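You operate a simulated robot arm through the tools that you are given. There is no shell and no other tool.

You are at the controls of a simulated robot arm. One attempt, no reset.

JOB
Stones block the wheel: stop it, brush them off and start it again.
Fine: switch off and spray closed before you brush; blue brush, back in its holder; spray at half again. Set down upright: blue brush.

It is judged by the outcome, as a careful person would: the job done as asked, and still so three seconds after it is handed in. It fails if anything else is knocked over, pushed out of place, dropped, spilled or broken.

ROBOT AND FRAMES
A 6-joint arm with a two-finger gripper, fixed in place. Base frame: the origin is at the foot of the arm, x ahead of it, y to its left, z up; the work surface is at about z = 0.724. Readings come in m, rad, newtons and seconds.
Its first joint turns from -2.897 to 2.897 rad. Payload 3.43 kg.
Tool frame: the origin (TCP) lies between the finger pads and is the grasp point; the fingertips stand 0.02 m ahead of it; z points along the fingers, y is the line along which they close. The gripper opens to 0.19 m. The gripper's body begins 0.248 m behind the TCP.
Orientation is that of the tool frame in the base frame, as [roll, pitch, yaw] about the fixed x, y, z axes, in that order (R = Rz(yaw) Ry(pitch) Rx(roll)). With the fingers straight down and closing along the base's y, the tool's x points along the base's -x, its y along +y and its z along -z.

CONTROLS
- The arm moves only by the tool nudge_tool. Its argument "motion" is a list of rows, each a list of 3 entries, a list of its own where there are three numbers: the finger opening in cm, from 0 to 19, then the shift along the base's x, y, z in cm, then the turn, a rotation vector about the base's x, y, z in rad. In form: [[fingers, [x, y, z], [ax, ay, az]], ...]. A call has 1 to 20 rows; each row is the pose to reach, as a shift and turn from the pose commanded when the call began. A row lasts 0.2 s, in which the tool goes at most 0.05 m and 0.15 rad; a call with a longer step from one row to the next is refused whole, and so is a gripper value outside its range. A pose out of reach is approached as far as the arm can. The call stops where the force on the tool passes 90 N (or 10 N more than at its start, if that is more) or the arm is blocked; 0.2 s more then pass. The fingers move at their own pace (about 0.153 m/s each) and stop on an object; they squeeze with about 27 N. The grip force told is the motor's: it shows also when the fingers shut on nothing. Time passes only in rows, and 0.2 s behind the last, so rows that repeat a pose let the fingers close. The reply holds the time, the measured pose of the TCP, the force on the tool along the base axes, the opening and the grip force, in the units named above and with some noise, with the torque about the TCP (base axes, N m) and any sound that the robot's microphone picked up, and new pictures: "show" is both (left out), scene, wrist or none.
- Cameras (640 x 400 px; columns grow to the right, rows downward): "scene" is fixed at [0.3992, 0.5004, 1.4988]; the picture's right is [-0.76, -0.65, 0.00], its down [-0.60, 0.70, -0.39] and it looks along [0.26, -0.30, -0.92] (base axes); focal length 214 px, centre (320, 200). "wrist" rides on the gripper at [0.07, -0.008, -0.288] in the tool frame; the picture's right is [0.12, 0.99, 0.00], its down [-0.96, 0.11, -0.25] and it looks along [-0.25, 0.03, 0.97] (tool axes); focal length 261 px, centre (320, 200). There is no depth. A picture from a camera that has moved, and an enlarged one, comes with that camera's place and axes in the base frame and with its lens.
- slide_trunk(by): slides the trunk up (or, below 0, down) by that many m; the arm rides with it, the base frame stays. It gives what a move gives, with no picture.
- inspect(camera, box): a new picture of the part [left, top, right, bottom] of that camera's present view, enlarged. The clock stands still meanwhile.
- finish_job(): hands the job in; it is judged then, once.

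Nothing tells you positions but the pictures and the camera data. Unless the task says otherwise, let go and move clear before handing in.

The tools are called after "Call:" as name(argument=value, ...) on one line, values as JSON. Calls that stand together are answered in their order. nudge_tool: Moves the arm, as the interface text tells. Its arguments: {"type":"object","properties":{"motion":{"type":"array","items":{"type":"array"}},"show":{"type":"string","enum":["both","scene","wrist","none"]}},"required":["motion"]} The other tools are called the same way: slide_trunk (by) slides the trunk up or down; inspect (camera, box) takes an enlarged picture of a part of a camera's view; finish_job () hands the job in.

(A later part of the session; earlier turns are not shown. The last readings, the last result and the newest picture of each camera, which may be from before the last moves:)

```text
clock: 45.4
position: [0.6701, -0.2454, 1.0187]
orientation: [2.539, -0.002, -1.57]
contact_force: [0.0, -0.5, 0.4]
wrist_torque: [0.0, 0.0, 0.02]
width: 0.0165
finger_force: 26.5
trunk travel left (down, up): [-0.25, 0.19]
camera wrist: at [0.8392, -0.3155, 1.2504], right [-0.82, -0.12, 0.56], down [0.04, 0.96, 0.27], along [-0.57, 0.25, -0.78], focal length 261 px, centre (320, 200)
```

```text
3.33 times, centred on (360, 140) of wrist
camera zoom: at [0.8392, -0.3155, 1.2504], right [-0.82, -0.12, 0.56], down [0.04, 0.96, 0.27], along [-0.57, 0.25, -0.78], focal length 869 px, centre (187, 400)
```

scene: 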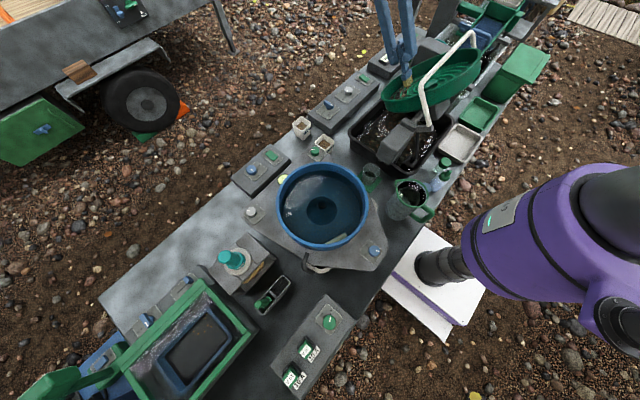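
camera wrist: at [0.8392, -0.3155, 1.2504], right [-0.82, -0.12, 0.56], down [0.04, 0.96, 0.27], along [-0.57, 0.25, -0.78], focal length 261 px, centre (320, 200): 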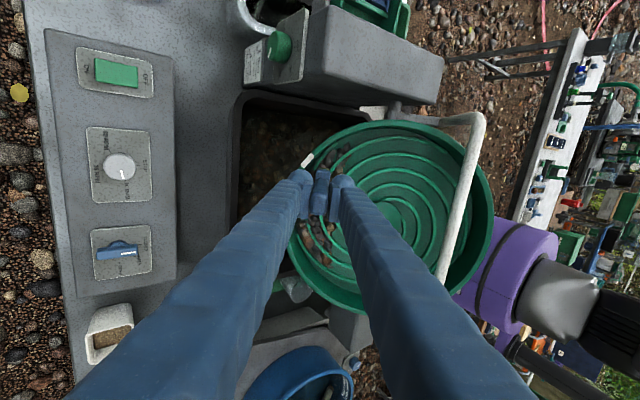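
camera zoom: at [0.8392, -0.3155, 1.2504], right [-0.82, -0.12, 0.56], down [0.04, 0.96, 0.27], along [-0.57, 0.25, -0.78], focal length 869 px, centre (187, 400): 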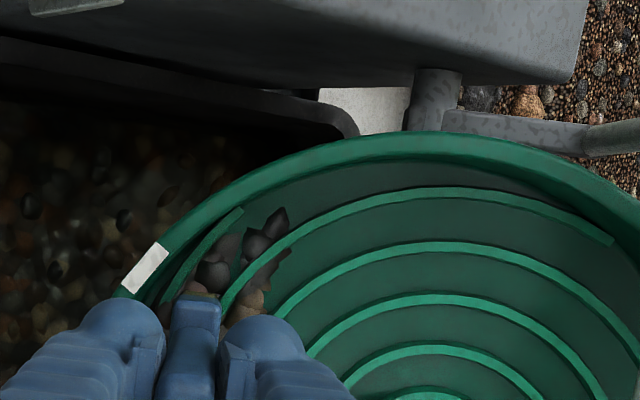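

Each stroke is knocking stones off into the black tub below. I'll continue with the +y lane, then the centre lane again.

Call:
nudge_tool(motion=[[0, [2.16, 0, 2.76], [0, 0, 0]], [0, [0.47, 3, 3.83], [0, 0, 0]], [0, [-1.5, 6.5, 5.37], [0, 0, 0]], [0, [-2.29, 9, 5.99], [0, 0, 0]], [0, [-4.02, 9, 3.78], [0, 0, 0]], [0, [-4.45, 9, 3.23], [0, 0, 0]], [0, [-3.58, 9, 2.55], [0, 0, 0]], [0, [-2.72, 9, 1.87], [0, 0, 0]], [0, [-1.85, 9, 1.2], [0, 0, 0]], [0, [-0.99, 9, 0.52], [0, 0, 0]], [0, [-0.12, 9, -0.16], [0, 0, 0]], [0, [2.04, 9, 2.6], [0, 0, 0]], [0, [0.47, 7, 3.83], [0, 0, 0]], [0, [-1.9, 4.73, 5.68], [0, 0, 0]], [0, [-3.63, 4.73, 3.47], [0, 0, 0]], [0, [-4.06, 4.73, 2.92], [0, 0, 0]], [0, [-2.78, 4.73, 1.92], [0, 0, 0]], [0, [-1.5, 4.73, 0.92], [0, 0, 0]], [0, [-0.21, 4.73, -0.08], [0, 0, 0]], [0, [1.07, 4.73, -1.08], [0, 0, 0]]])

Call:
inspect(camera="scene", box=[375, 55, 455, 110])

Call:
inspect(camera="wrist", box=[240, 80, 440, 230])

```text
clock: 49.6
position: [0.6822, -0.1977, 1.0067]
orientation: [2.539, -0.001, -1.569]
contact_force: [4.8, -0.8, 6.6]
wrist_torque: [-0.02, 0.22, 0.0]
width: 0.0169
finger_force: 27.1
trunk travel left (down, up): [-0.25, 0.19]
camera wrist: at [0.8506, -0.2675, 1.2379], right [-0.82, -0.12, 0.56], down [0.04, 0.96, 0.27], along [-0.57, 0.25, -0.78], focal length 261 px, centre (320, 200)
```

scene: 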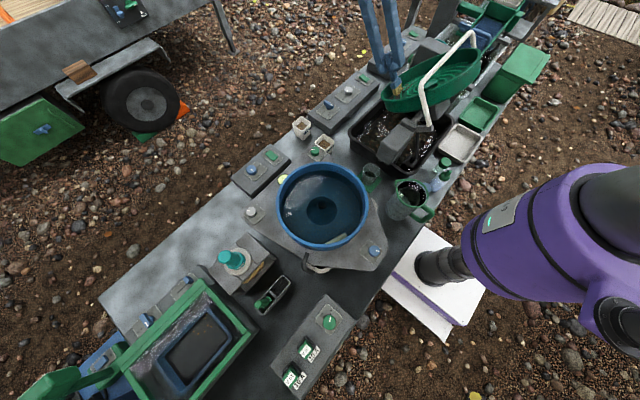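
wrist: 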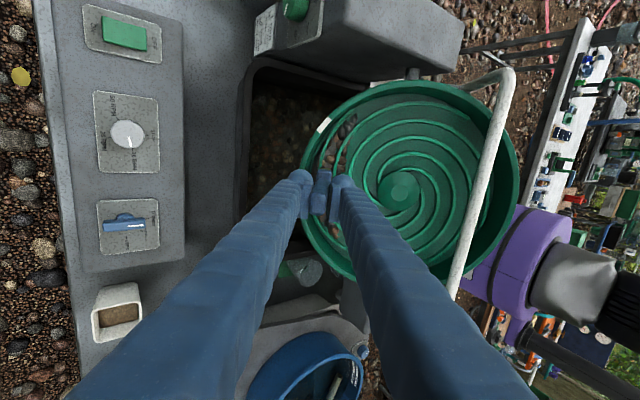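

```text
7.27 times, centred on (415, 82) of scene
camera zoom: at [0.3992, 0.5004, 1.4988], right [-0.76, -0.65, 0.0], down [-0.6, 0.7, -0.39], along [0.26, -0.3, -0.92], focal length 1560 px, centre (-371, 1054)
```

zoom: 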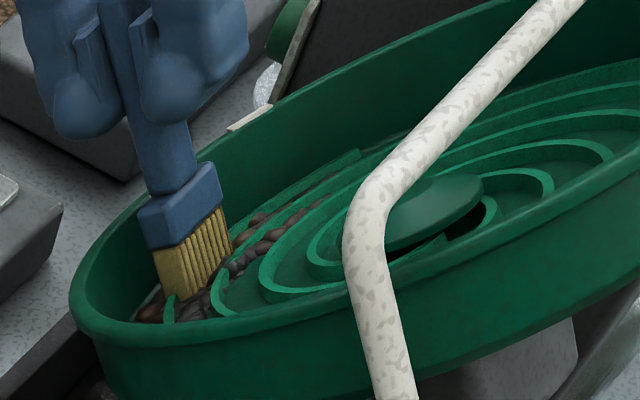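

```text
2.67 times, centred on (340, 155) of wrist
camera zoom: at [0.8506, -0.2675, 1.2379], right [-0.82, -0.12, 0.56], down [0.04, 0.96, 0.27], along [-0.57, 0.25, -0.78], focal length 695 px, centre (267, 320)
```

zoom: 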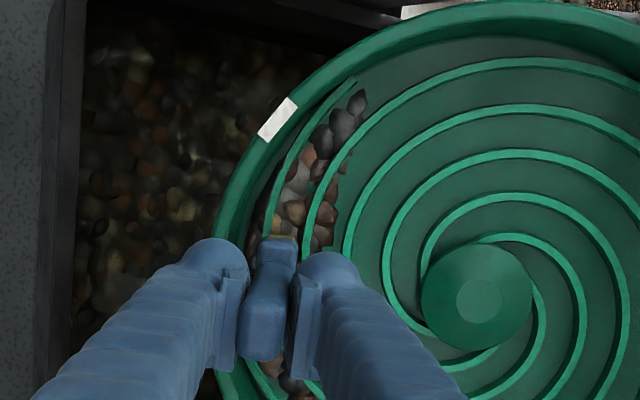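

Contact is good now (8 N), and only a thin band of stones remains. I'll brush the two side lanes again.

Call:
nudge_tool(motion=[[0, [2.16, 0, 2.76], [0, 0, 0]], [0, [-0.63, -2.6, 4.88], [0, 0, 0]], [0, [-3.0, -5.2, 6.73], [0, 0, 0]], [0, [-4.73, -5.2, 4.52], [0, 0, 0]], [0, [-5.16, -5.2, 3.97], [0, 0, 0]], [0, [-4.18, -5.2, 3.2], [0, 0, 0]], [0, [-3.19, -5.2, 2.43], [0, 0, 0]], [0, [-2.2, -5.2, 1.66], [0, 0, 0]], [0, [-1.22, -5.2, 0.89], [0, 0, 0]], [0, [0.94, -5.2, 3.65], [0, 0, 0]], [0, [-1.42, -2, 5.5], [0, 0, 0]], [0, [-3.0, 2, 6.73], [0, 0, 0]], [0, [-3.0, 4.8, 6.73], [0, 0, 0]], [0, [-4.73, 4.8, 4.52], [0, 0, 0]], [0, [-5.16, 4.8, 3.97], [0, 0, 0]], [0, [-4.18, 4.8, 3.2], [0, 0, 0]], [0, [-3.19, 4.8, 2.43], [0, 0, 0]], [0, [-2.2, 4.8, 1.66], [0, 0, 0]], [0, [-1.22, 4.8, 0.89], [0, 0, 0]], [0, [0.94, 4.8, 3.65], [0, 0, 0]]])

Call:
inspect(camera="scene", box=[375, 55, 455, 110])

Call:
inspect(camera="wrist", box=[240, 40, 440, 190])

```text
clock: 53.8
position: [0.6912, -0.15, 1.0465]
orientation: [2.542, 0.0, -1.57]
contact_force: [-0.7, -0.1, -1.1]
wrist_torque: [0.01, -0.05, -0.02]
width: 0.0167
finger_force: 26.8
trunk travel left (down, up): [-0.25, 0.19]
camera wrist: at [0.8595, -0.2214, 1.2766], right [-0.82, -0.12, 0.56], down [0.04, 0.96, 0.27], along [-0.57, 0.25, -0.78], focal length 261 px, centre (320, 200)
```

scene: 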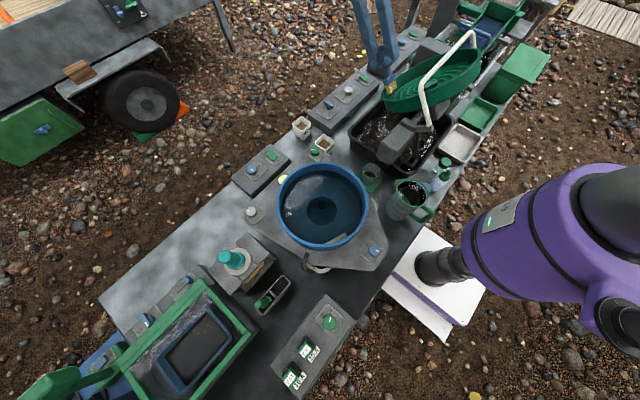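
wrist: 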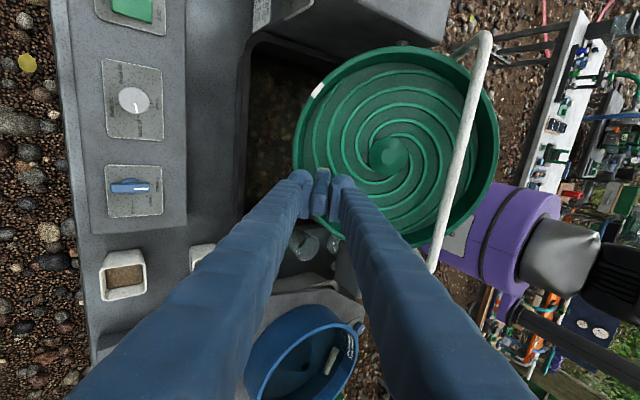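

```text
7.27 times, centred on (415, 82) of scene
camera zoom: at [0.3992, 0.5004, 1.4988], right [-0.76, -0.65, 0.0], down [-0.6, 0.7, -0.39], along [0.26, -0.3, -0.92], focal length 1560 px, centre (-371, 1054)
```

zoom: 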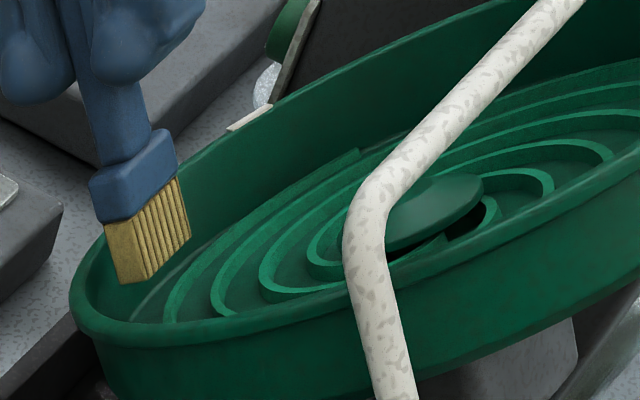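

```text
2.67 times, centred on (340, 115) of wrist
camera zoom: at [0.8595, -0.2214, 1.2766], right [-0.82, -0.12, 0.56], down [0.04, 0.96, 0.27], along [-0.57, 0.25, -0.78], focal length 695 px, centre (267, 427)
```

zoom: 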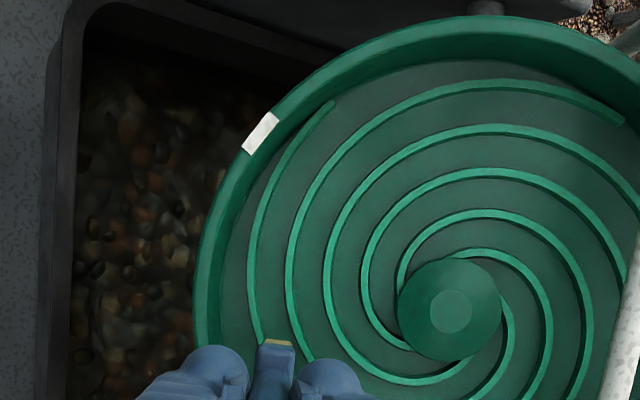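

The wheel is clean and all the stones lie in the tub below it. I'll lift clear, bring the brush upright again and check how it sits in the grip before returning it.

Call:
nudge_tool(motion=[[0, [1.5, 0, 3], [0, 0, 0]], [0, [3, 0, 7], [0, 0, 0]], [0, [3, 0, 11], [0, 0, 0]], [0, [3, 0, 15.5], [0, -0.1, 0]], [0, [3, 0, 15.5], [0, -0.22, 0]], [0, [3, 0, 15.5], [0, -0.34, 0]], [0, [3, 0, 15.5], [0, -0.47, 0]], [0, [3, 0, 15.5], [0, -0.6, 0]], [0, [3, 3, 15.5], [0, -0.6, 0]], [0, [3, 6, 15.5], [0, -0.6, 0]]])

Call:
inspect(camera="scene", box=[320, 0, 440, 80])

Call:
inspect(camera="wrist", box=[250, 110, 390, 220])

Call:
inspect(camera="scene", box=[340, 60, 480, 180])

```text
clock: 56.0
position: [0.719, -0.0883, 1.2011]
orientation: [-3.14, 0.003, -1.569]
contact_force: [-0.6, 1.2, -0.2]
wrist_torque: [-0.06, -0.05, -0.01]
width: 0.0168
finger_force: 26.9
trunk travel left (down, up): [-0.25, 0.19]
camera wrist: at [0.7263, -0.158, 1.4877], right [-0.99, -0.12, 0.0], down [-0.12, 0.96, 0.25], along [-0.03, 0.25, -0.97], focal length 261 px, centre (320, 200)
```

scene: 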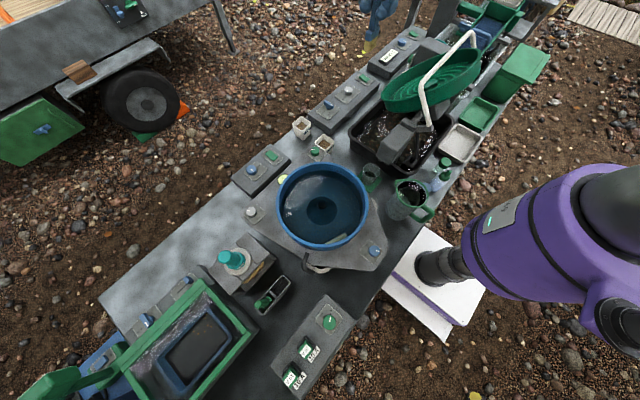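
wrist: 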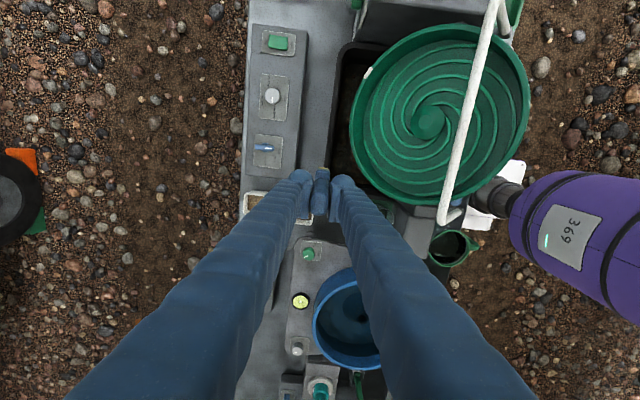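

```text
5.00 times, centred on (380, 40) of scene
camera zoom: at [0.3992, 0.5004, 1.4988], right [-0.76, -0.65, 0.0], down [-0.6, 0.7, -0.39], along [0.26, -0.3, -0.92], focal length 1072 px, centre (20, 1000)
```

zoom: 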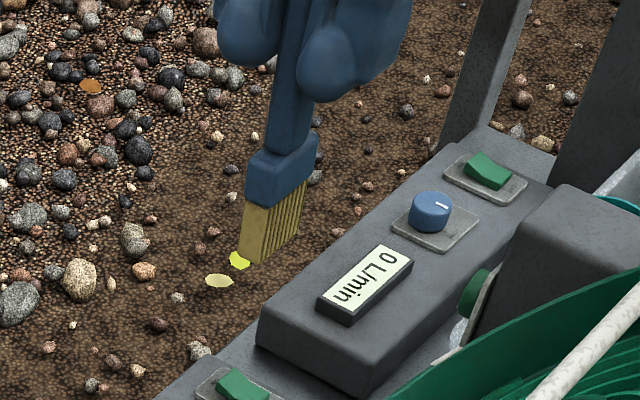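

```text
3.64 times, centred on (320, 165) of wrist
camera zoom: at [0.7263, -0.158, 1.4877], right [-0.99, -0.12, 0.0], down [-0.12, 0.96, 0.25], along [-0.03, 0.25, -0.97], focal length 948 px, centre (320, 327)
```

zoom: 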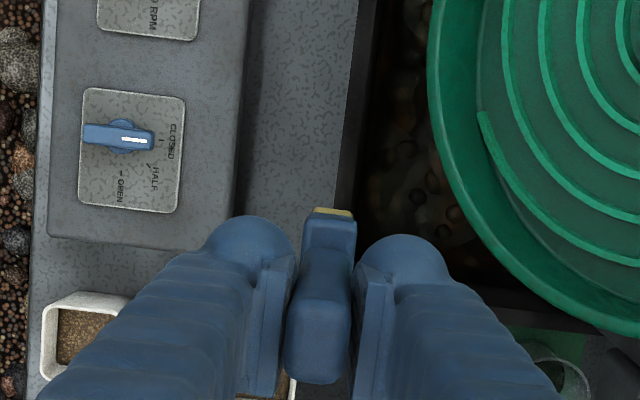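

```text
3.33 times, centred on (410, 120) of scene
camera zoom: at [0.3992, 0.5004, 1.4988], right [-0.76, -0.65, 0.0], down [-0.6, 0.7, -0.39], along [0.26, -0.3, -0.92], focal length 715 px, centre (20, 467)
```

zoom: 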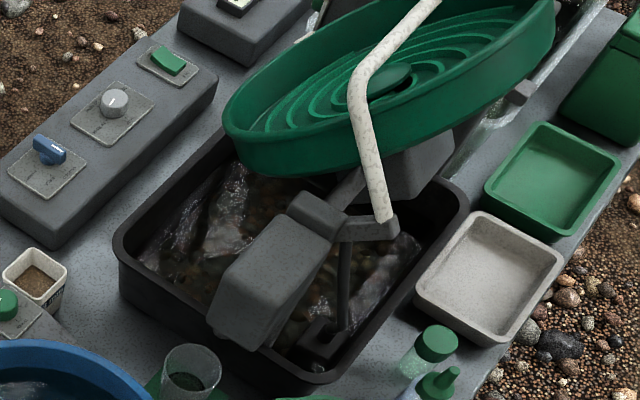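

The wheel, panel and tub look right, and nothing fell outside the tub. The brush has tilted slightly in the grip (bottom about 0.06 rad toward -x), which I'll correct. I'll carry it back above its holder.

Call:
nudge_tool(motion=[[0, [-1.44, 4.4, 0], [0, 0, 0]], [0, [-2.89, 8.8, 0], [0, 0, 0]], [0, [-4.33, 13.2, 0], [0, 0, 0]], [0, [-5.78, 17.6, 0], [0, 0, 0]], [0, [-7.23, 22, 0], [0, 0, 0]], [0, [-8.67, 26.4, 0], [0, 0, 0]], [0, [-10.1, 30.8, 0], [0, 0, 0]], [0, [-11.56, 35.2, 0], [0, 0, 0]], [0, [-13.0, 39.6, 0], [0, 0, 0]], [0, [-14.45, 44, 0], [0, 0, 0]], [0, [-15.9, 48.4, 0], [0, 0, 0]], [0, [-17.3, 52.8, 0], [0, 0, 0]], [0, [-18.8, 57.2, 0], [0, 0, 0]], [0, [-20.2, 61.6, 0], [0, 0, 0]], [0, [-21.68, 65.97, 0], [0, 0, 0]], [0, [-21.68, 65.97, -4], [0, -0.03, 0]], [0, [-21.68, 65.97, -8], [0, -0.06, 0]], [0, [-21.68, 65.97, -12], [0, -0.06, 0]], [0, [-21.68, 65.97, -15], [0, -0.06, 0]]])

Call:
inspect(camera="wrist", box=[250, 110, 390, 220])

Call:
inspect(camera="scene", box=[180, 220, 320, 330])

```text
clock: 60.0
position: [0.5038, 0.5689, 1.048]
orientation: [-3.082, 0.0, -1.571]
contact_force: [-0.7, 0.9, -0.1]
wrist_torque: [-0.01, 0.01, 0.0]
width: 0.0165
finger_force: 27.2
trunk travel left (down, up): [-0.25, 0.19]
camera wrist: at [0.4945, 0.4997, 1.3353], right [-0.99, -0.12, -0.06], down [-0.13, 0.96, 0.24], along [0.03, 0.25, -0.97], focal length 261 px, centre (320, 200)
```

scene: 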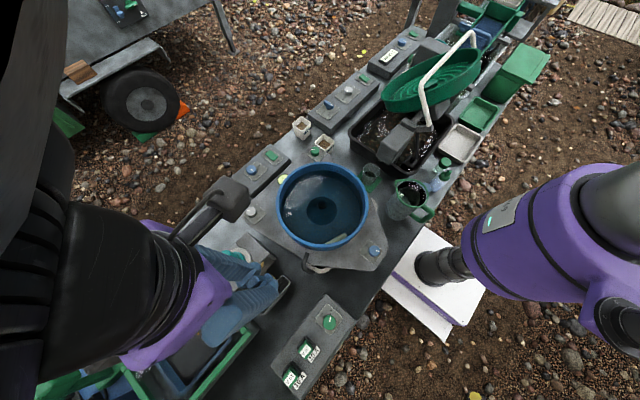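
wrist: 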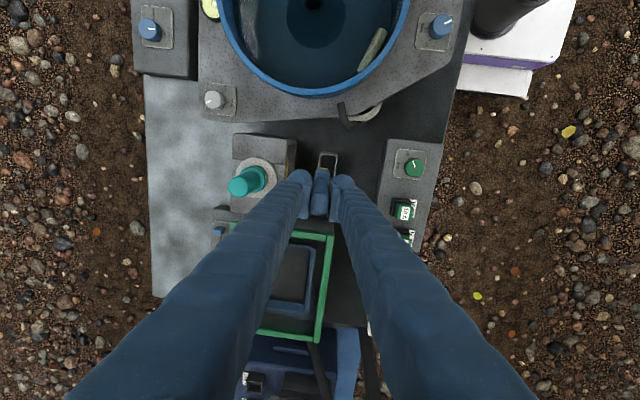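

```text
3.64 times, centred on (320, 165) of wrist
camera zoom: at [0.4945, 0.4997, 1.3353], right [-0.99, -0.12, -0.06], down [-0.13, 0.96, 0.24], along [0.03, 0.25, -0.97], focal length 948 px, centre (320, 327)
```

zoom: 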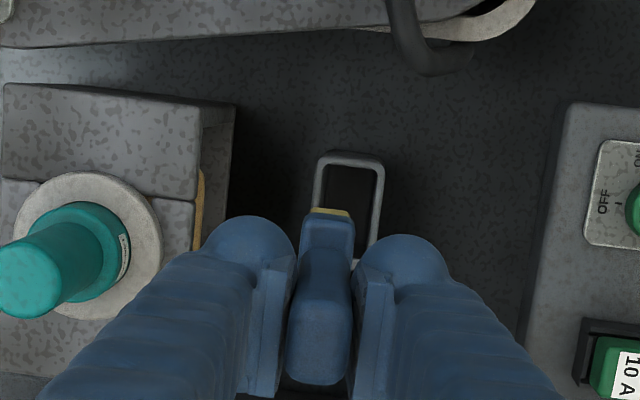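

```text
3.64 times, centred on (250, 275) of scene
camera zoom: at [0.3992, 0.5004, 1.4988], right [-0.76, -0.65, 0.0], down [-0.6, 0.7, -0.39], along [0.26, -0.3, -0.92], focal length 780 px, centre (574, -73)
```

zoom: 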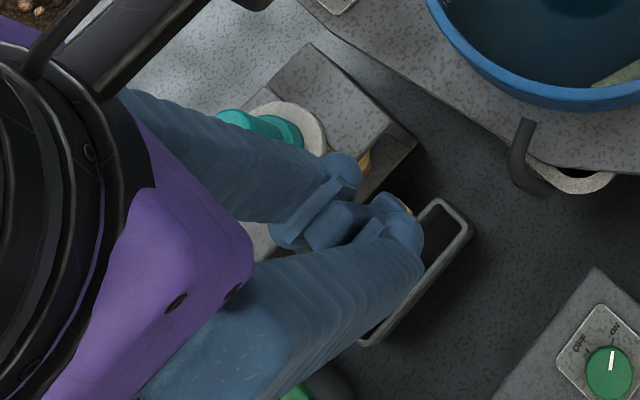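

The brush tip lines up with the empty slot. I'll descend to just above the holder rim and check the alignment again.

Call:
nudge_tool(motion=[[0, [0, 0, -4], [0, 0, 0]], [0, [0, 0, -8], [0, 0, 0]], [0, [0, 0, -11], [0, 0, 0]], [0, [0, 0, -13.5], [0, 0, 0]]])

Call:
inspect(camera="wrist", box=[270, 120, 370, 200])

Call:
inspect(camera="scene", box=[200, 230, 320, 330])

```text
clock: 61.0
position: [0.5021, 0.5697, 0.9158]
orientation: [-3.082, -0.002, -1.568]
contact_force: [-0.6, 0.1, -0.4]
wrist_torque: [0.0, -0.05, 0.03]
width: 0.0167
finger_force: 27.4
trunk travel left (down, up): [-0.25, 0.19]
camera wrist: at [0.4939, 0.4991, 1.2027], right [-0.99, -0.12, -0.06], down [-0.13, 0.96, 0.24], along [0.03, 0.25, -0.97], focal length 261 px, centre (320, 200)
```

scene: 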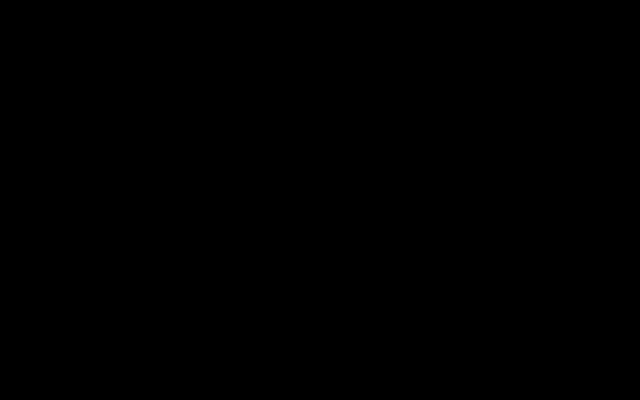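
wrist: 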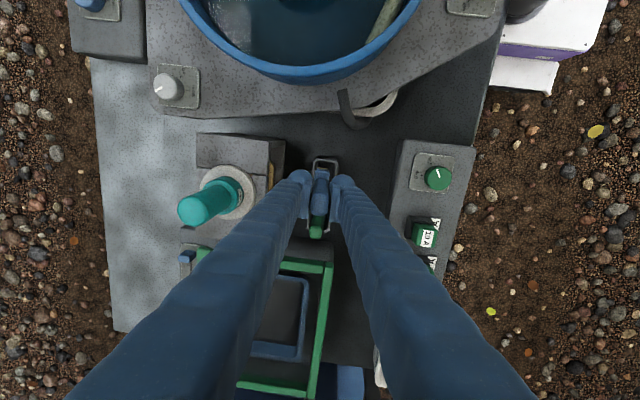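

```text
5.00 times, centred on (320, 160) of wrist
camera zoom: at [0.4939, 0.4991, 1.2027], right [-0.99, -0.12, -0.06], down [-0.13, 0.96, 0.24], along [0.03, 0.25, -0.97], focal length 1303 px, centre (320, 400)
```

zoom: 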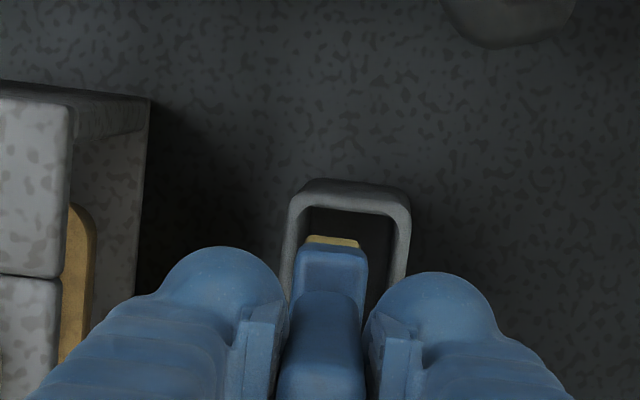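

```text
4.00 times, centred on (260, 280) of scene
camera zoom: at [0.3992, 0.5004, 1.4988], right [-0.76, -0.65, 0.0], down [-0.6, 0.7, -0.39], along [0.26, -0.3, -0.92], focal length 858 px, centre (560, -120)
```

zoom: 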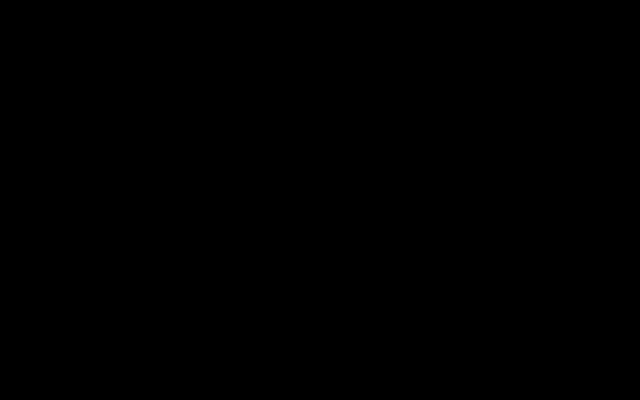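

The tip sits inside the slot opening with margin. I'll shift 1.5 mm toward -x and insert gently.

Call:
nudge_tool(motion=[[0, [-0.15, 0, -1.5], [0, 0, 0]], [0, [-0.15, 0, -3], [0, 0, 0]], [0, [-0.15, 0, -4.5], [0, 0, 0]], [0, [-0.15, 0, -6], [0, 0, 0]], [0, [-0.15, 0, -7], [0, 0, 0]]], show="wrist")

Call:
inspect(camera="wrist", box=[270, 120, 370, 200])

```text
clock: 62.2
position: [0.5014, 0.5706, 0.8457]
orientation: [-3.083, 0.0, -1.57]
contact_force: [0.5, -0.4, -0.4]
wrist_torque: [-0.02, 0.02, -0.01]
width: 0.0167
finger_force: 26.8
trunk travel left (down, up): [-0.25, 0.19]
camera wrist: at [0.492, 0.5005, 1.1325], right [-0.99, -0.12, -0.06], down [-0.13, 0.96, 0.24], along [0.03, 0.25, -0.97], focal length 261 px, centre (320, 200)
```

wrist: 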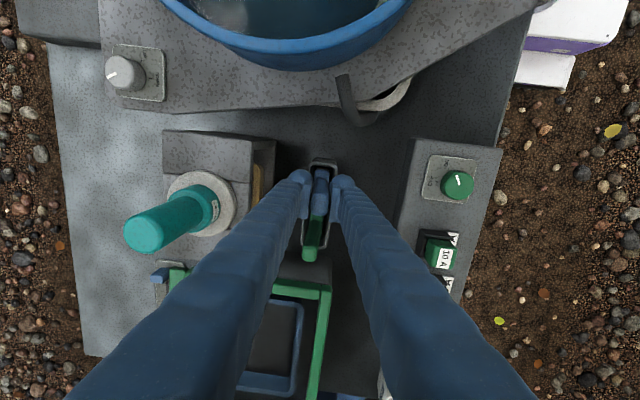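

```text
5.00 times, centred on (320, 160) of wrist
camera zoom: at [0.492, 0.5005, 1.1325], right [-0.99, -0.12, -0.06], down [-0.13, 0.96, 0.24], along [0.03, 0.25, -0.97], focal length 1303 px, centre (320, 400)
```

zoom: 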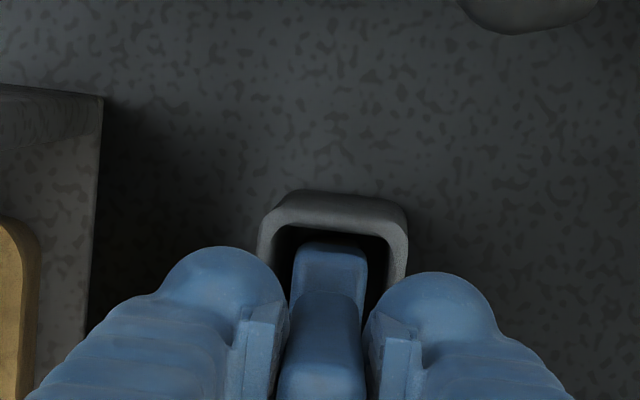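

The head is inside the slot without touching. I'll lower the last centimetre until the brush seats.

Call:
nudge_tool(motion=[[0, [0, 0, -0.4], [0, 0, 0]], [0, [0, 0, -0.8], [0, 0, 0]], [0, [0, 0, -1.05], [0, 0, 0]], [0, [0, 0, -1.2], [0, 0, 0]]], show="none")

```text
clock: 63.2
position: [0.5006, 0.5718, 0.8328]
orientation: [-3.082, 0.001, -1.572]
contact_force: [0.6, -0.4, 0.4]
wrist_torque: [-0.02, 0.04, -0.01]
width: 0.0167
finger_force: 26.5
trunk travel left (down, up): [-0.25, 0.19]
```

It isn't seated yet, because the brush slid up slightly in the grip while brushing. I'll continue in 1–2 mm steps.

Call:
nudge_tool(motion=[[0, [0, 0, -0.15], [0, 0, 0]], [0, [0, 0, -0.3], [0, 0, 0]]], show="none")

```text
clock: 63.8
position: [0.5006, 0.5706, 0.8315]
orientation: [-3.083, 0.002, -1.57]
contact_force: [0.1, -0.1, 11.1]
wrist_torque: [-0.04, 0.09, 0.03]
width: 0.0166
finger_force: 27.1
trunk travel left (down, up): [-0.25, 0.19]
```

The brush is seated, with 11 N of floor contact. I'll ease up a millimetre, open the fingers and lift away.

Call:
nudge_tool(motion=[[0, [0, 0, 0.1], [0, 0, 0]], [2.2, [0, 0, 0.1], [0, 0, 0]], [3, [0, 0, 0.1], [0, 0, 0]], [4.2, [0, 0, 0.1], [0, 0, 0]], [5, [0, 0, 0.1], [0, 0, 0]], [5, [0, 0, 0.1], [0, 0, 0]]], show="wrist")

Call:
inspect(camera="wrist", box=[260, 120, 380, 220])

```text
clock: 65.2
position: [0.5006, 0.5705, 0.8325]
orientation: [-3.082, 0.0, -1.569]
contact_force: [0.4, 0.4, -0.2]
wrist_torque: [0.01, -0.02, 0.02]
width: 0.0499
finger_force: 0.0
trunk travel left (down, up): [-0.25, 0.19]
camera wrist: at [0.4911, 0.4998, 1.1183], right [-0.99, -0.12, -0.06], down [-0.13, 0.96, 0.24], along [0.03, 0.25, -0.97], focal length 261 px, centre (320, 200)
```

wrist: 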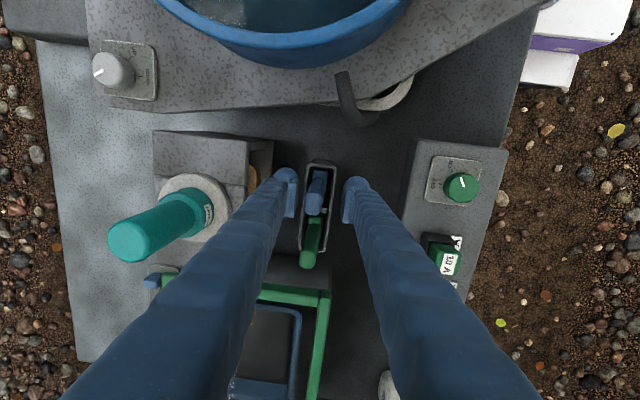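

```text
4.00 times, centred on (320, 170) of wrist
camera zoom: at [0.4911, 0.4998, 1.1183], right [-0.99, -0.12, -0.06], down [-0.13, 0.96, 0.24], along [0.03, 0.25, -0.97], focal length 1043 px, centre (320, 320)
```

zoom: 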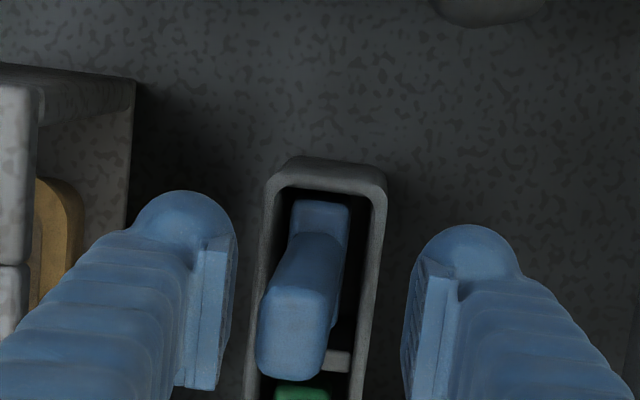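

The brush is released in its slot. I'll lift straight up clear of it and check that it stands upright.

Call:
nudge_tool(motion=[[5, [0, 0, 2], [0, 0, 0]], [5, [0, 0, 5], [0, 0, 0]], [5, [0, 0, 9], [0, 0, 0]], [5, [0, 0, 13], [0, 0.06, 0]], [5, [0, 0, 17], [0, 0.06, 0]], [5, [0, 0, 21], [0, 0.06, 0]]])

Call:
inspect(camera="wrist", box=[260, 110, 380, 210])

Call:
inspect(camera="scene", box=[225, 250, 325, 325])

```text
clock: 66.6
position: [0.5013, 0.5681, 1.0428]
orientation: [3.141, 0.001, -1.569]
contact_force: [0.0, -0.2, -0.7]
wrist_torque: [0.03, -0.04, -0.02]
width: 0.0503
finger_force: 0.1
trunk travel left (down, up): [-0.25, 0.19]
camera wrist: at [0.509, 0.4985, 1.3293], right [-0.99, -0.12, 0.0], down [-0.12, 0.96, 0.25], along [-0.03, 0.25, -0.97], focal length 261 px, centre (320, 200)
```

scene: 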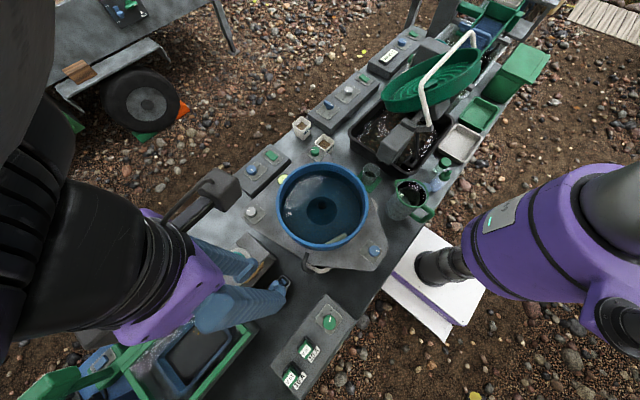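
wrist: 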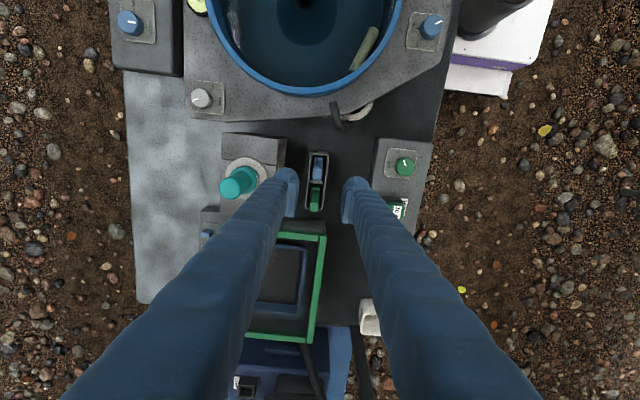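

```text
4.00 times, centred on (320, 160) of wrist
camera zoom: at [0.509, 0.4985, 1.3293], right [-0.99, -0.12, 0.0], down [-0.12, 0.96, 0.25], along [-0.03, 0.25, -0.97], focal length 1043 px, centre (320, 360)
```

zoom: 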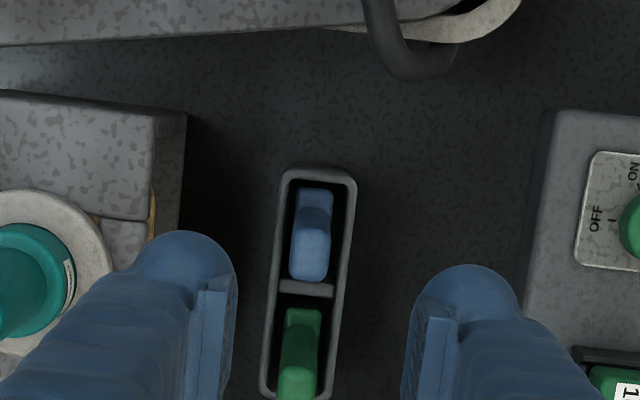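

```text
5.33 times, centred on (275, 288) of scene
camera zoom: at [0.3992, 0.5004, 1.4988], right [-0.76, -0.65, 0.0], down [-0.6, 0.7, -0.39], along [0.26, -0.3, -0.92], focal length 1144 px, centre (560, -267)
```

zoom: 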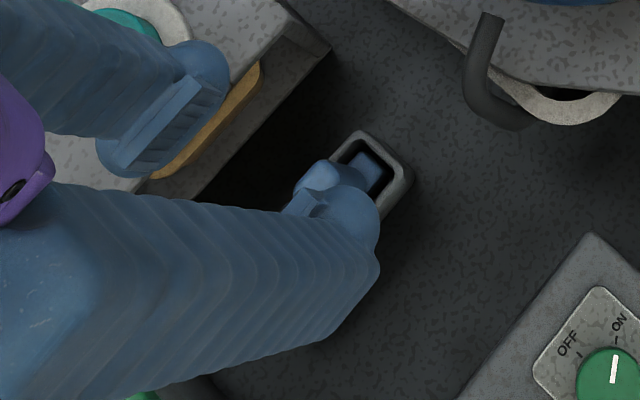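

The blue brush stands upright in its slot again, next to the green one. I'll turn the gripper back and travel to the spray lever.

Call:
nudge_tool(motion=[[5, [0, 0, 3], [0, 0, 0]], [5, [2.28, -4.22, 3], [0, 0, -0.131]], [5, [4.55, -8.44, 3], [0, 0, -0.262]], [5, [6.83, -12.66, 3], [0, 0, -0.393]], [5, [9.1, -16.88, 3], [0, 0, -0.524]], [5, [11.38, -21.1, 3], [0, 0, -0.654]], [5, [13.65, -25.3, 3], [0, 0, -0.785]], [5, [15.93, -29.5, 3], [0, 0, -0.916]], [5, [18.2, -33.75, 3], [0, 0, -1.047]], [5, [20.48, -37.97, 3], [0, 0, -1.178]], [5, [22.75, -42.2, 3], [0, 0, -1.309]], [5, [25.03, -46.4, 3], [0, 0, -1.44]], [5, [27.3, -50.6, 3], [0, 0, -1.5708]], [5, [29.58, -54.84, 3], [0, 0, -1.5708]], [5, [31.85, -59.06, 3], [0, 0, -1.5708]], [5, [34.13, -63.28, 3], [0, 0, -1.5708]], [5, [36.44, -67.45, 3], [0, 0, -1.5708]], [5, [36.44, -67.45, -1], [0, 0, -1.5708]], [5, [36.44, -67.45, -5.5], [0, 0, -1.5708]], [5, [36.44, -67.45, -10], [0, 0, -1.5708]]])

Call:
inspect(camera="wrist", box=[260, 130, 380, 230])

Call:
inspect(camera="scene", box=[235, 260, 315, 320])

```text
clock: 70.8
position: [0.8675, -0.1058, 0.9386]
orientation: [3.141, -0.001, 3.14]
contact_force: [0.4, 0.1, -0.6]
wrist_torque: [0.03, 0.03, 0.0]
width: 0.0501
finger_force: 0.0
trunk travel left (down, up): [-0.25, 0.19]
camera wrist: at [0.7965, -0.114, 1.2259], right [-0.12, 0.99, 0.0], down [0.96, 0.12, 0.25], along [0.24, 0.03, -0.97], focal length 261 px, centre (320, 200)
```

scene: 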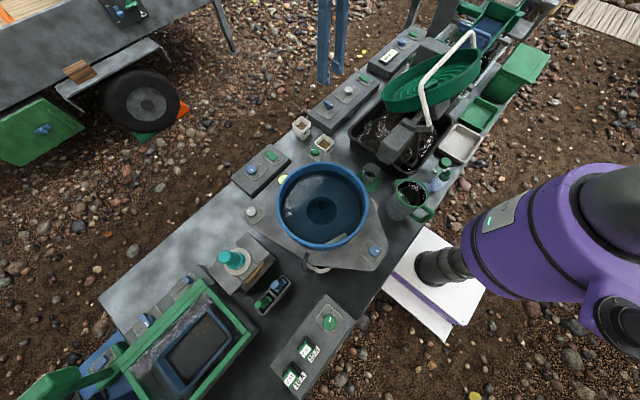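
wrist: 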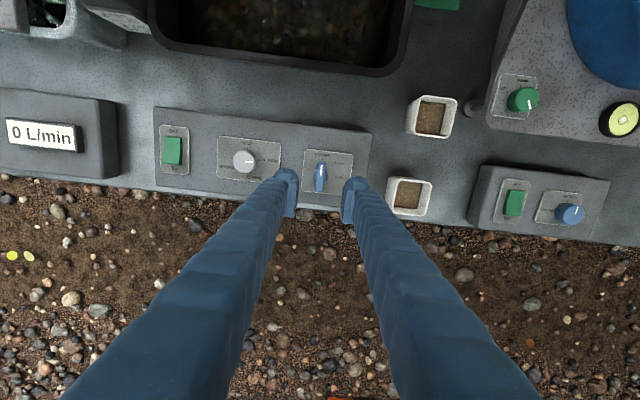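

```text
4.00 times, centred on (320, 180) of wrist
camera zoom: at [0.7965, -0.114, 1.2259], right [-0.12, 0.99, 0.0], down [0.96, 0.12, 0.25], along [0.24, 0.03, -0.97], focal length 1043 px, centre (320, 280)
```

zoom: 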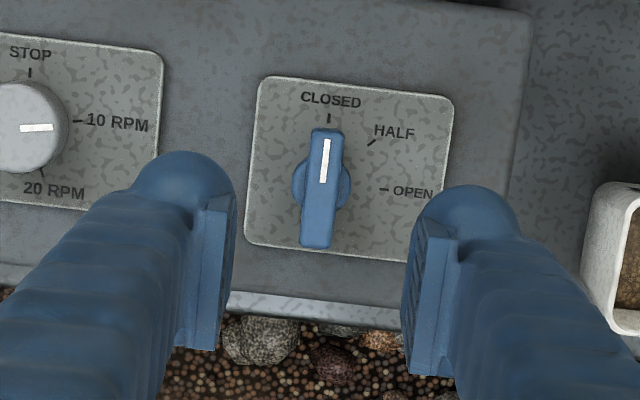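

```text
6.67 times, centred on (275, 290) of scene
camera zoom: at [0.3992, 0.5004, 1.4988], right [-0.76, -0.65, 0.0], down [-0.6, 0.7, -0.39], along [0.26, -0.3, -0.92], focal length 1430 px, centre (620, -400)
```

zoom: 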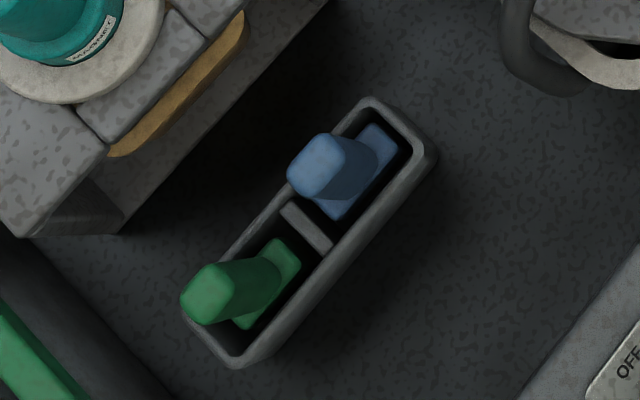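

The brush and holder look just as they did at the start, and the lever is centred under the gripper. I'll descend, grip it, and turn it -45° to HALF.

Call:
nudge_tool(motion=[[5, [0.1, 0.05, -4], [0, 0, 0]], [5, [0.1, 0.05, -8], [0, 0, 0]], [5, [0.1, 0.05, -11], [0, 0, 0]], [5, [0.1, 0.05, -13], [0, 0, 0]], [5, [0.1, 0.05, -13.8], [0, 0, 0]], [3, [0.1, 0.05, -13.8], [0, 0, 0]], [1, [0.1, 0.05, -13.8], [0, 0, 0]], [0, [0.1, 0.05, -13.8], [0, 0, 0]], [0, [0.1, 0.05, -13.8], [0, 0, 0]]], show="none")

```text
clock: 72.8
position: [0.8664, -0.105, 0.8028]
orientation: [-3.14, -0.003, -3.142]
contact_force: [-2.2, -3.4, 0.0]
wrist_torque: [-0.06, 0.02, -0.02]
width: 0.0129
finger_force: 44.9
trunk travel left (down, up): [-0.25, 0.19]
```

The lever is gripped with almost no side load. I'll turn it to HALF.

Call:
nudge_tool(motion=[[0, [0, 0, 0], [0, 0, -0.12]], [0, [0, 0, 0], [0, 0, -0.24]], [0, [0, 0, 0], [0, 0, -0.36]], [0, [0, 0, 0], [0, 0, -0.48]], [0, [0, 0, 0], [0, 0, -0.6]], [0, [0, 0, 0], [0, 0, -0.7]], [0, [0, 0, 0], [0, 0, -0.785]], [0, [0, 0, 0], [0, 0, -0.785]]], show="none")

Call:
nudge_tool(motion=[[2.5, [0, 0, 0], [0, 0, 0]], [5, [0, 0, 0], [0, 0, 0]], [6, [0, 0, 0], [0, 0, 0]], [6, [0, 0, 3], [0, 0, 0]], [6, [0, 0, 7], [0, 0, 0]], [6, [0, 0, 10], [0, 0, 0]]])

Call:
inspect(camera="wrist", box=[265, 130, 385, 230])

Call:
inspect(camera="scene", box=[310, 50, 410, 125])

```text
clock: 74.6
position: [0.8671, -0.1039, 0.8035]
orientation: [3.141, 0.001, 2.357]
contact_force: [1.0, -4.2, -0.1]
wrist_torque: [-0.02, -0.01, 0.01]
width: 0.0129
finger_force: 45.4
trunk travel left (down, up): [-0.25, 0.19]
```

```text
clock: 76.0
position: [0.8645, -0.1022, 0.9034]
orientation: [3.141, -0.002, 2.357]
contact_force: [0.0, 0.0, 0.1]
wrist_torque: [0.0, -0.01, -0.02]
width: 0.0601
finger_force: 0.1
trunk travel left (down, up): [-0.25, 0.19]
camera wrist: at [0.8084, -0.0594, 1.1902], right [0.62, 0.79, 0.0], down [0.76, -0.6, 0.25], along [0.19, -0.15, -0.97], focal length 261 px, centre (320, 200)
```

scene: 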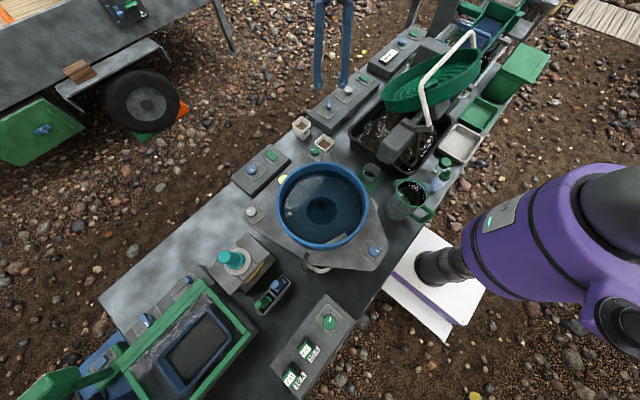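
wrist: 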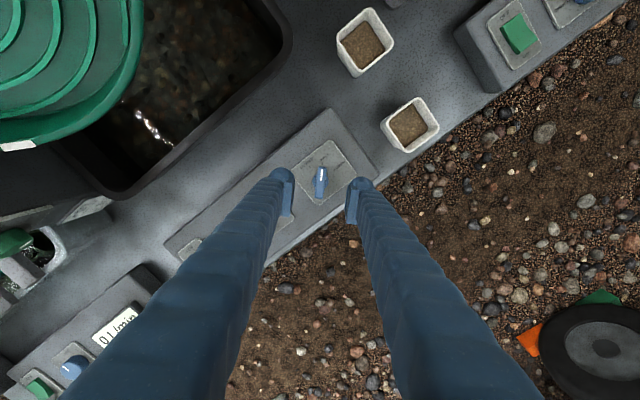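

```text
4.00 times, centred on (325, 180) of wrist
camera zoom: at [0.8084, -0.0594, 1.1902], right [0.62, 0.79, 0.0], down [0.76, -0.6, 0.25], along [0.19, -0.15, -0.97], focal length 1043 px, centre (300, 280)
```

zoom: 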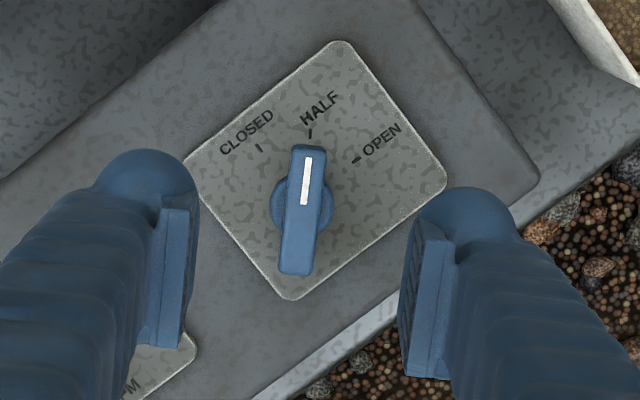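

```text
5.33 times, centred on (360, 88) of scene
camera zoom: at [0.3992, 0.5004, 1.4988], right [-0.76, -0.65, 0.0], down [-0.6, 0.7, -0.39], along [0.26, -0.3, -0.92], focal length 1144 px, centre (107, 800)
```

zoom: 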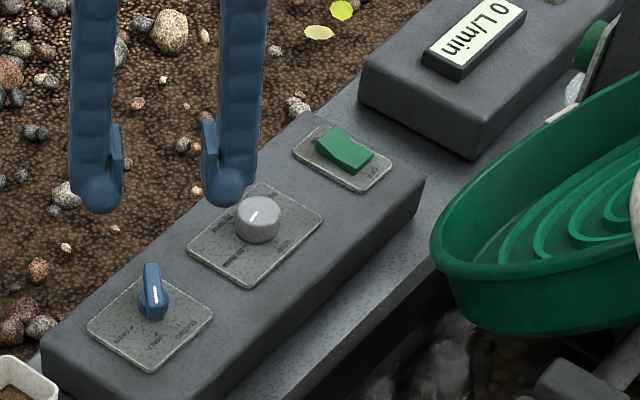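

The lever is back at HALF. Next I'll go to the ON end of the rocker with closed fingers.

Call:
nudge_tool(motion=[[4, [0.1, -3.6, 0], [0, 0, 0.112]], [2, [0.3, -7.2, 0], [0, 0, 0.224]], [0, [0.4, -10.8, 0], [0, 0, 0.336]], [0, [0.6, -14.5, 0], [0, 0, 0.448]], [0, [0.7, -18.1, 0], [0, 0, 0.56]], [0, [0.9, -21.8, 0], [0, 0, 0.672]], [0, [1.0, -25.4, -1], [0, 0, 0.785]], [0, [1.0, -25.4, -4], [0, 0, 0.785]], [0, [1.0, -25.4, -6.5], [0, 0, 0.785]]])

Call:
inspect(camera="wrist", box=[280, 140, 360, 240])

Call:
inspect(camera="scene", box=[330, 40, 410, 110])

```text
clock: 78.0
position: [0.8768, -0.3589, 0.8383]
orientation: [3.14, -0.002, -3.141]
contact_force: [0.6, 1.0, 0.0]
wrist_torque: [-0.05, 0.02, -0.01]
width: 0.0
finger_force: 27.1
trunk travel left (down, up): [-0.25, 0.19]
camera wrist: at [0.8058, -0.3672, 1.1257], right [-0.12, 0.99, 0.0], down [0.96, 0.12, 0.25], along [0.24, 0.03, -0.97], focal length 261 px, centre (320, 200)
```

scene: 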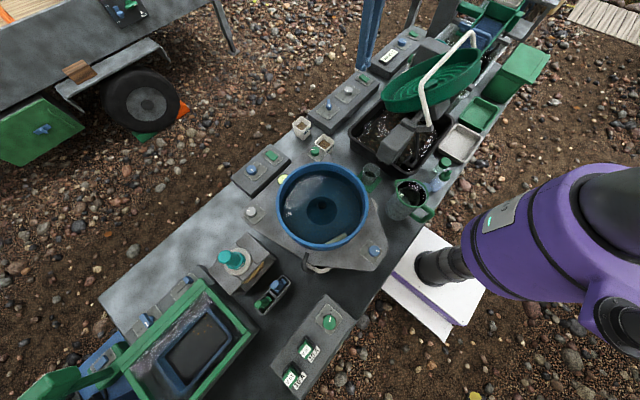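
wrist: 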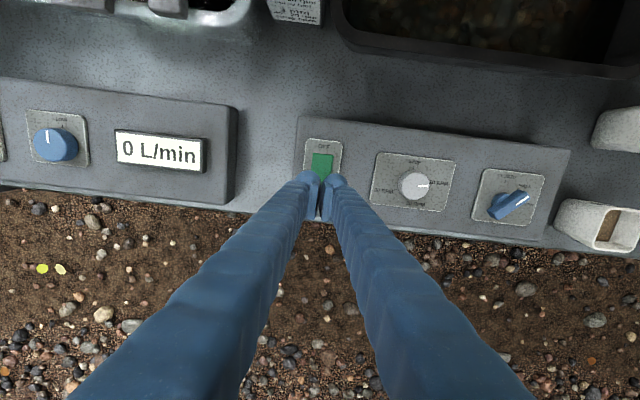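

```text
4.00 times, centred on (320, 190) of wrist
camera zoom: at [0.8058, -0.3672, 1.1257], right [-0.12, 0.99, 0.0], down [0.96, 0.12, 0.25], along [0.24, 0.03, -0.97], focal length 1043 px, centre (320, 240)
```

zoom: 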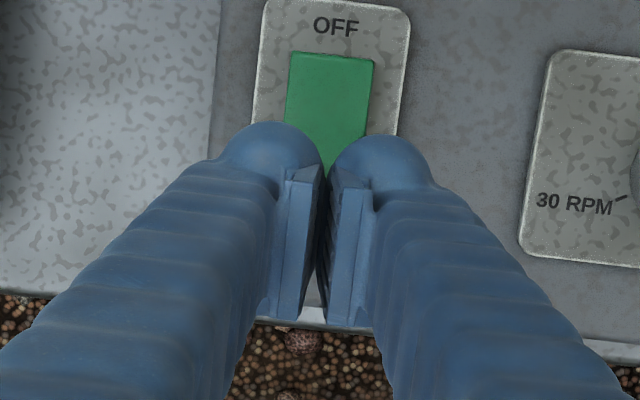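

```text
5.71 times, centred on (370, 75) of scene
camera zoom: at [0.3992, 0.5004, 1.4988], right [-0.76, -0.65, 0.0], down [-0.6, 0.7, -0.39], along [0.26, -0.3, -0.92], focal length 1226 px, centre (34, 914)
```

zoom: 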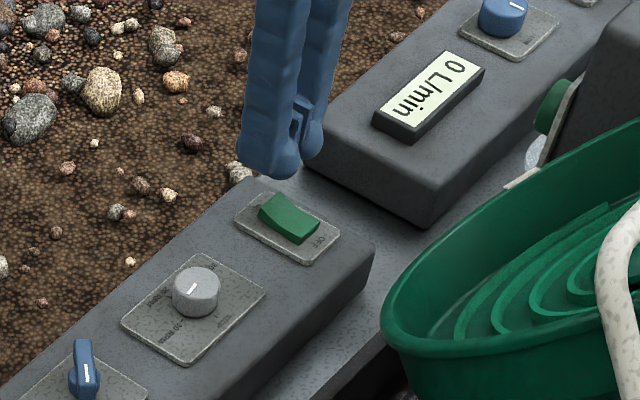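

The fingertips are over the ON end only. I'll press down gently.

Call:
nudge_tool(motion=[[0, [0, 0, -1.5], [0, 0, 0]], [0, [0, 0, -2.3], [0, 0, 0]], [0, [0, 0, -2.7], [0, 0, 0]], [0, [0, 0, -3.0], [0, 0, 0]], [0, [0, 0, -3.3], [0, 0, 0]], [0, [0, 0, -3.6], [0, 0, 0]], [0, [0, 0, -3.9], [0, 0, 0]], [0, [0, 0, -4.1], [0, 0, 0]]])

Call:
inspect(camera="scene", box=[330, 30, 490, 130])

Call:
inspect(camera="wrist", box=[280, 140, 360, 240])

```text
clock: 79.8
position: [0.8772, -0.3589, 0.7994]
orientation: [-3.141, 0.001, -3.14]
contact_force: [-1.6, -0.7, 18.4]
wrist_torque: [0.01, 0.32, 0.03]
width: 0.006
finger_force: 34.1
trunk travel left (down, up): [-0.25, 0.19]
camera wrist: at [0.8053, -0.3666, 1.086], right [-0.12, 0.99, 0.0], down [0.96, 0.12, 0.25], along [0.25, 0.03, -0.97], focal length 261 px, centre (320, 200)
```

scene: 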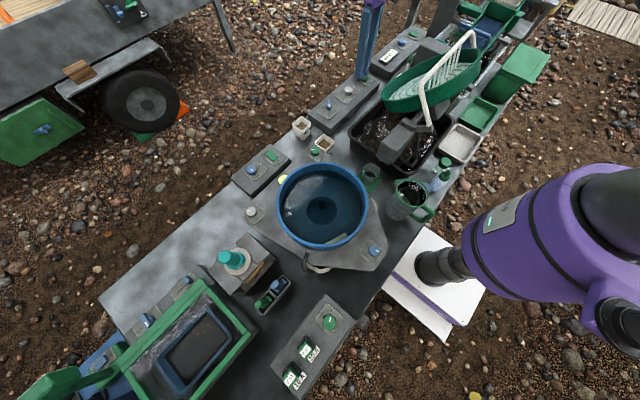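
wrist: 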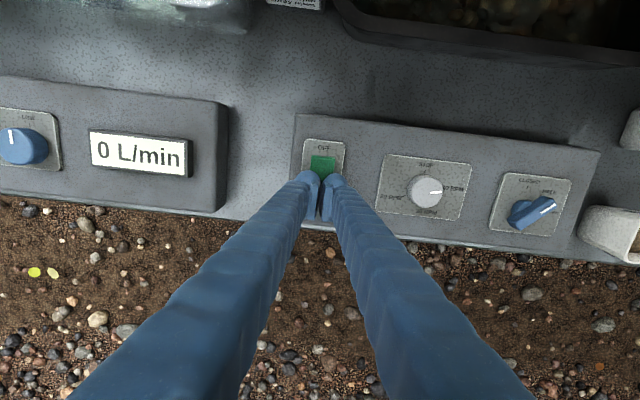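

```text
4.00 times, centred on (410, 80) of scene
camera zoom: at [0.3992, 0.5004, 1.4988], right [-0.76, -0.65, 0.0], down [-0.6, 0.7, -0.39], along [0.26, -0.3, -0.92], focal length 858 px, centre (-40, 680)
```

zoom: 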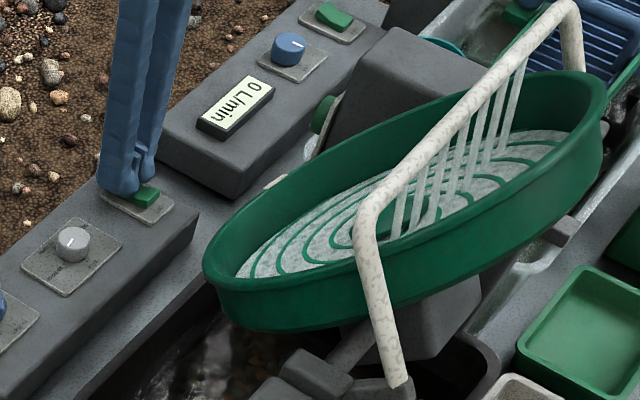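

```text
4.00 times, centred on (320, 190) of wrist
camera zoom: at [0.8053, -0.3666, 1.086], right [-0.12, 0.99, 0.0], down [0.96, 0.12, 0.25], along [0.25, 0.03, -0.97], focal length 1043 px, centre (320, 240)
```

zoom: 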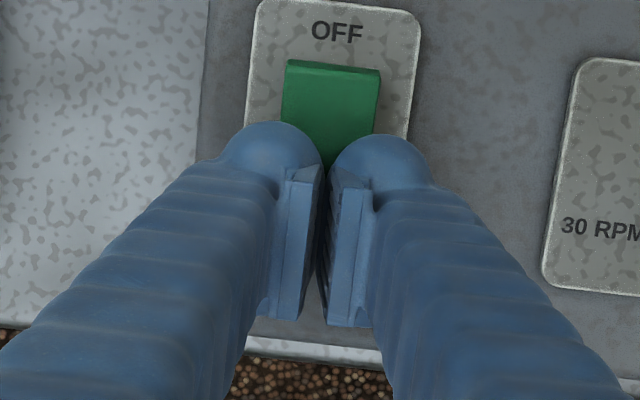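

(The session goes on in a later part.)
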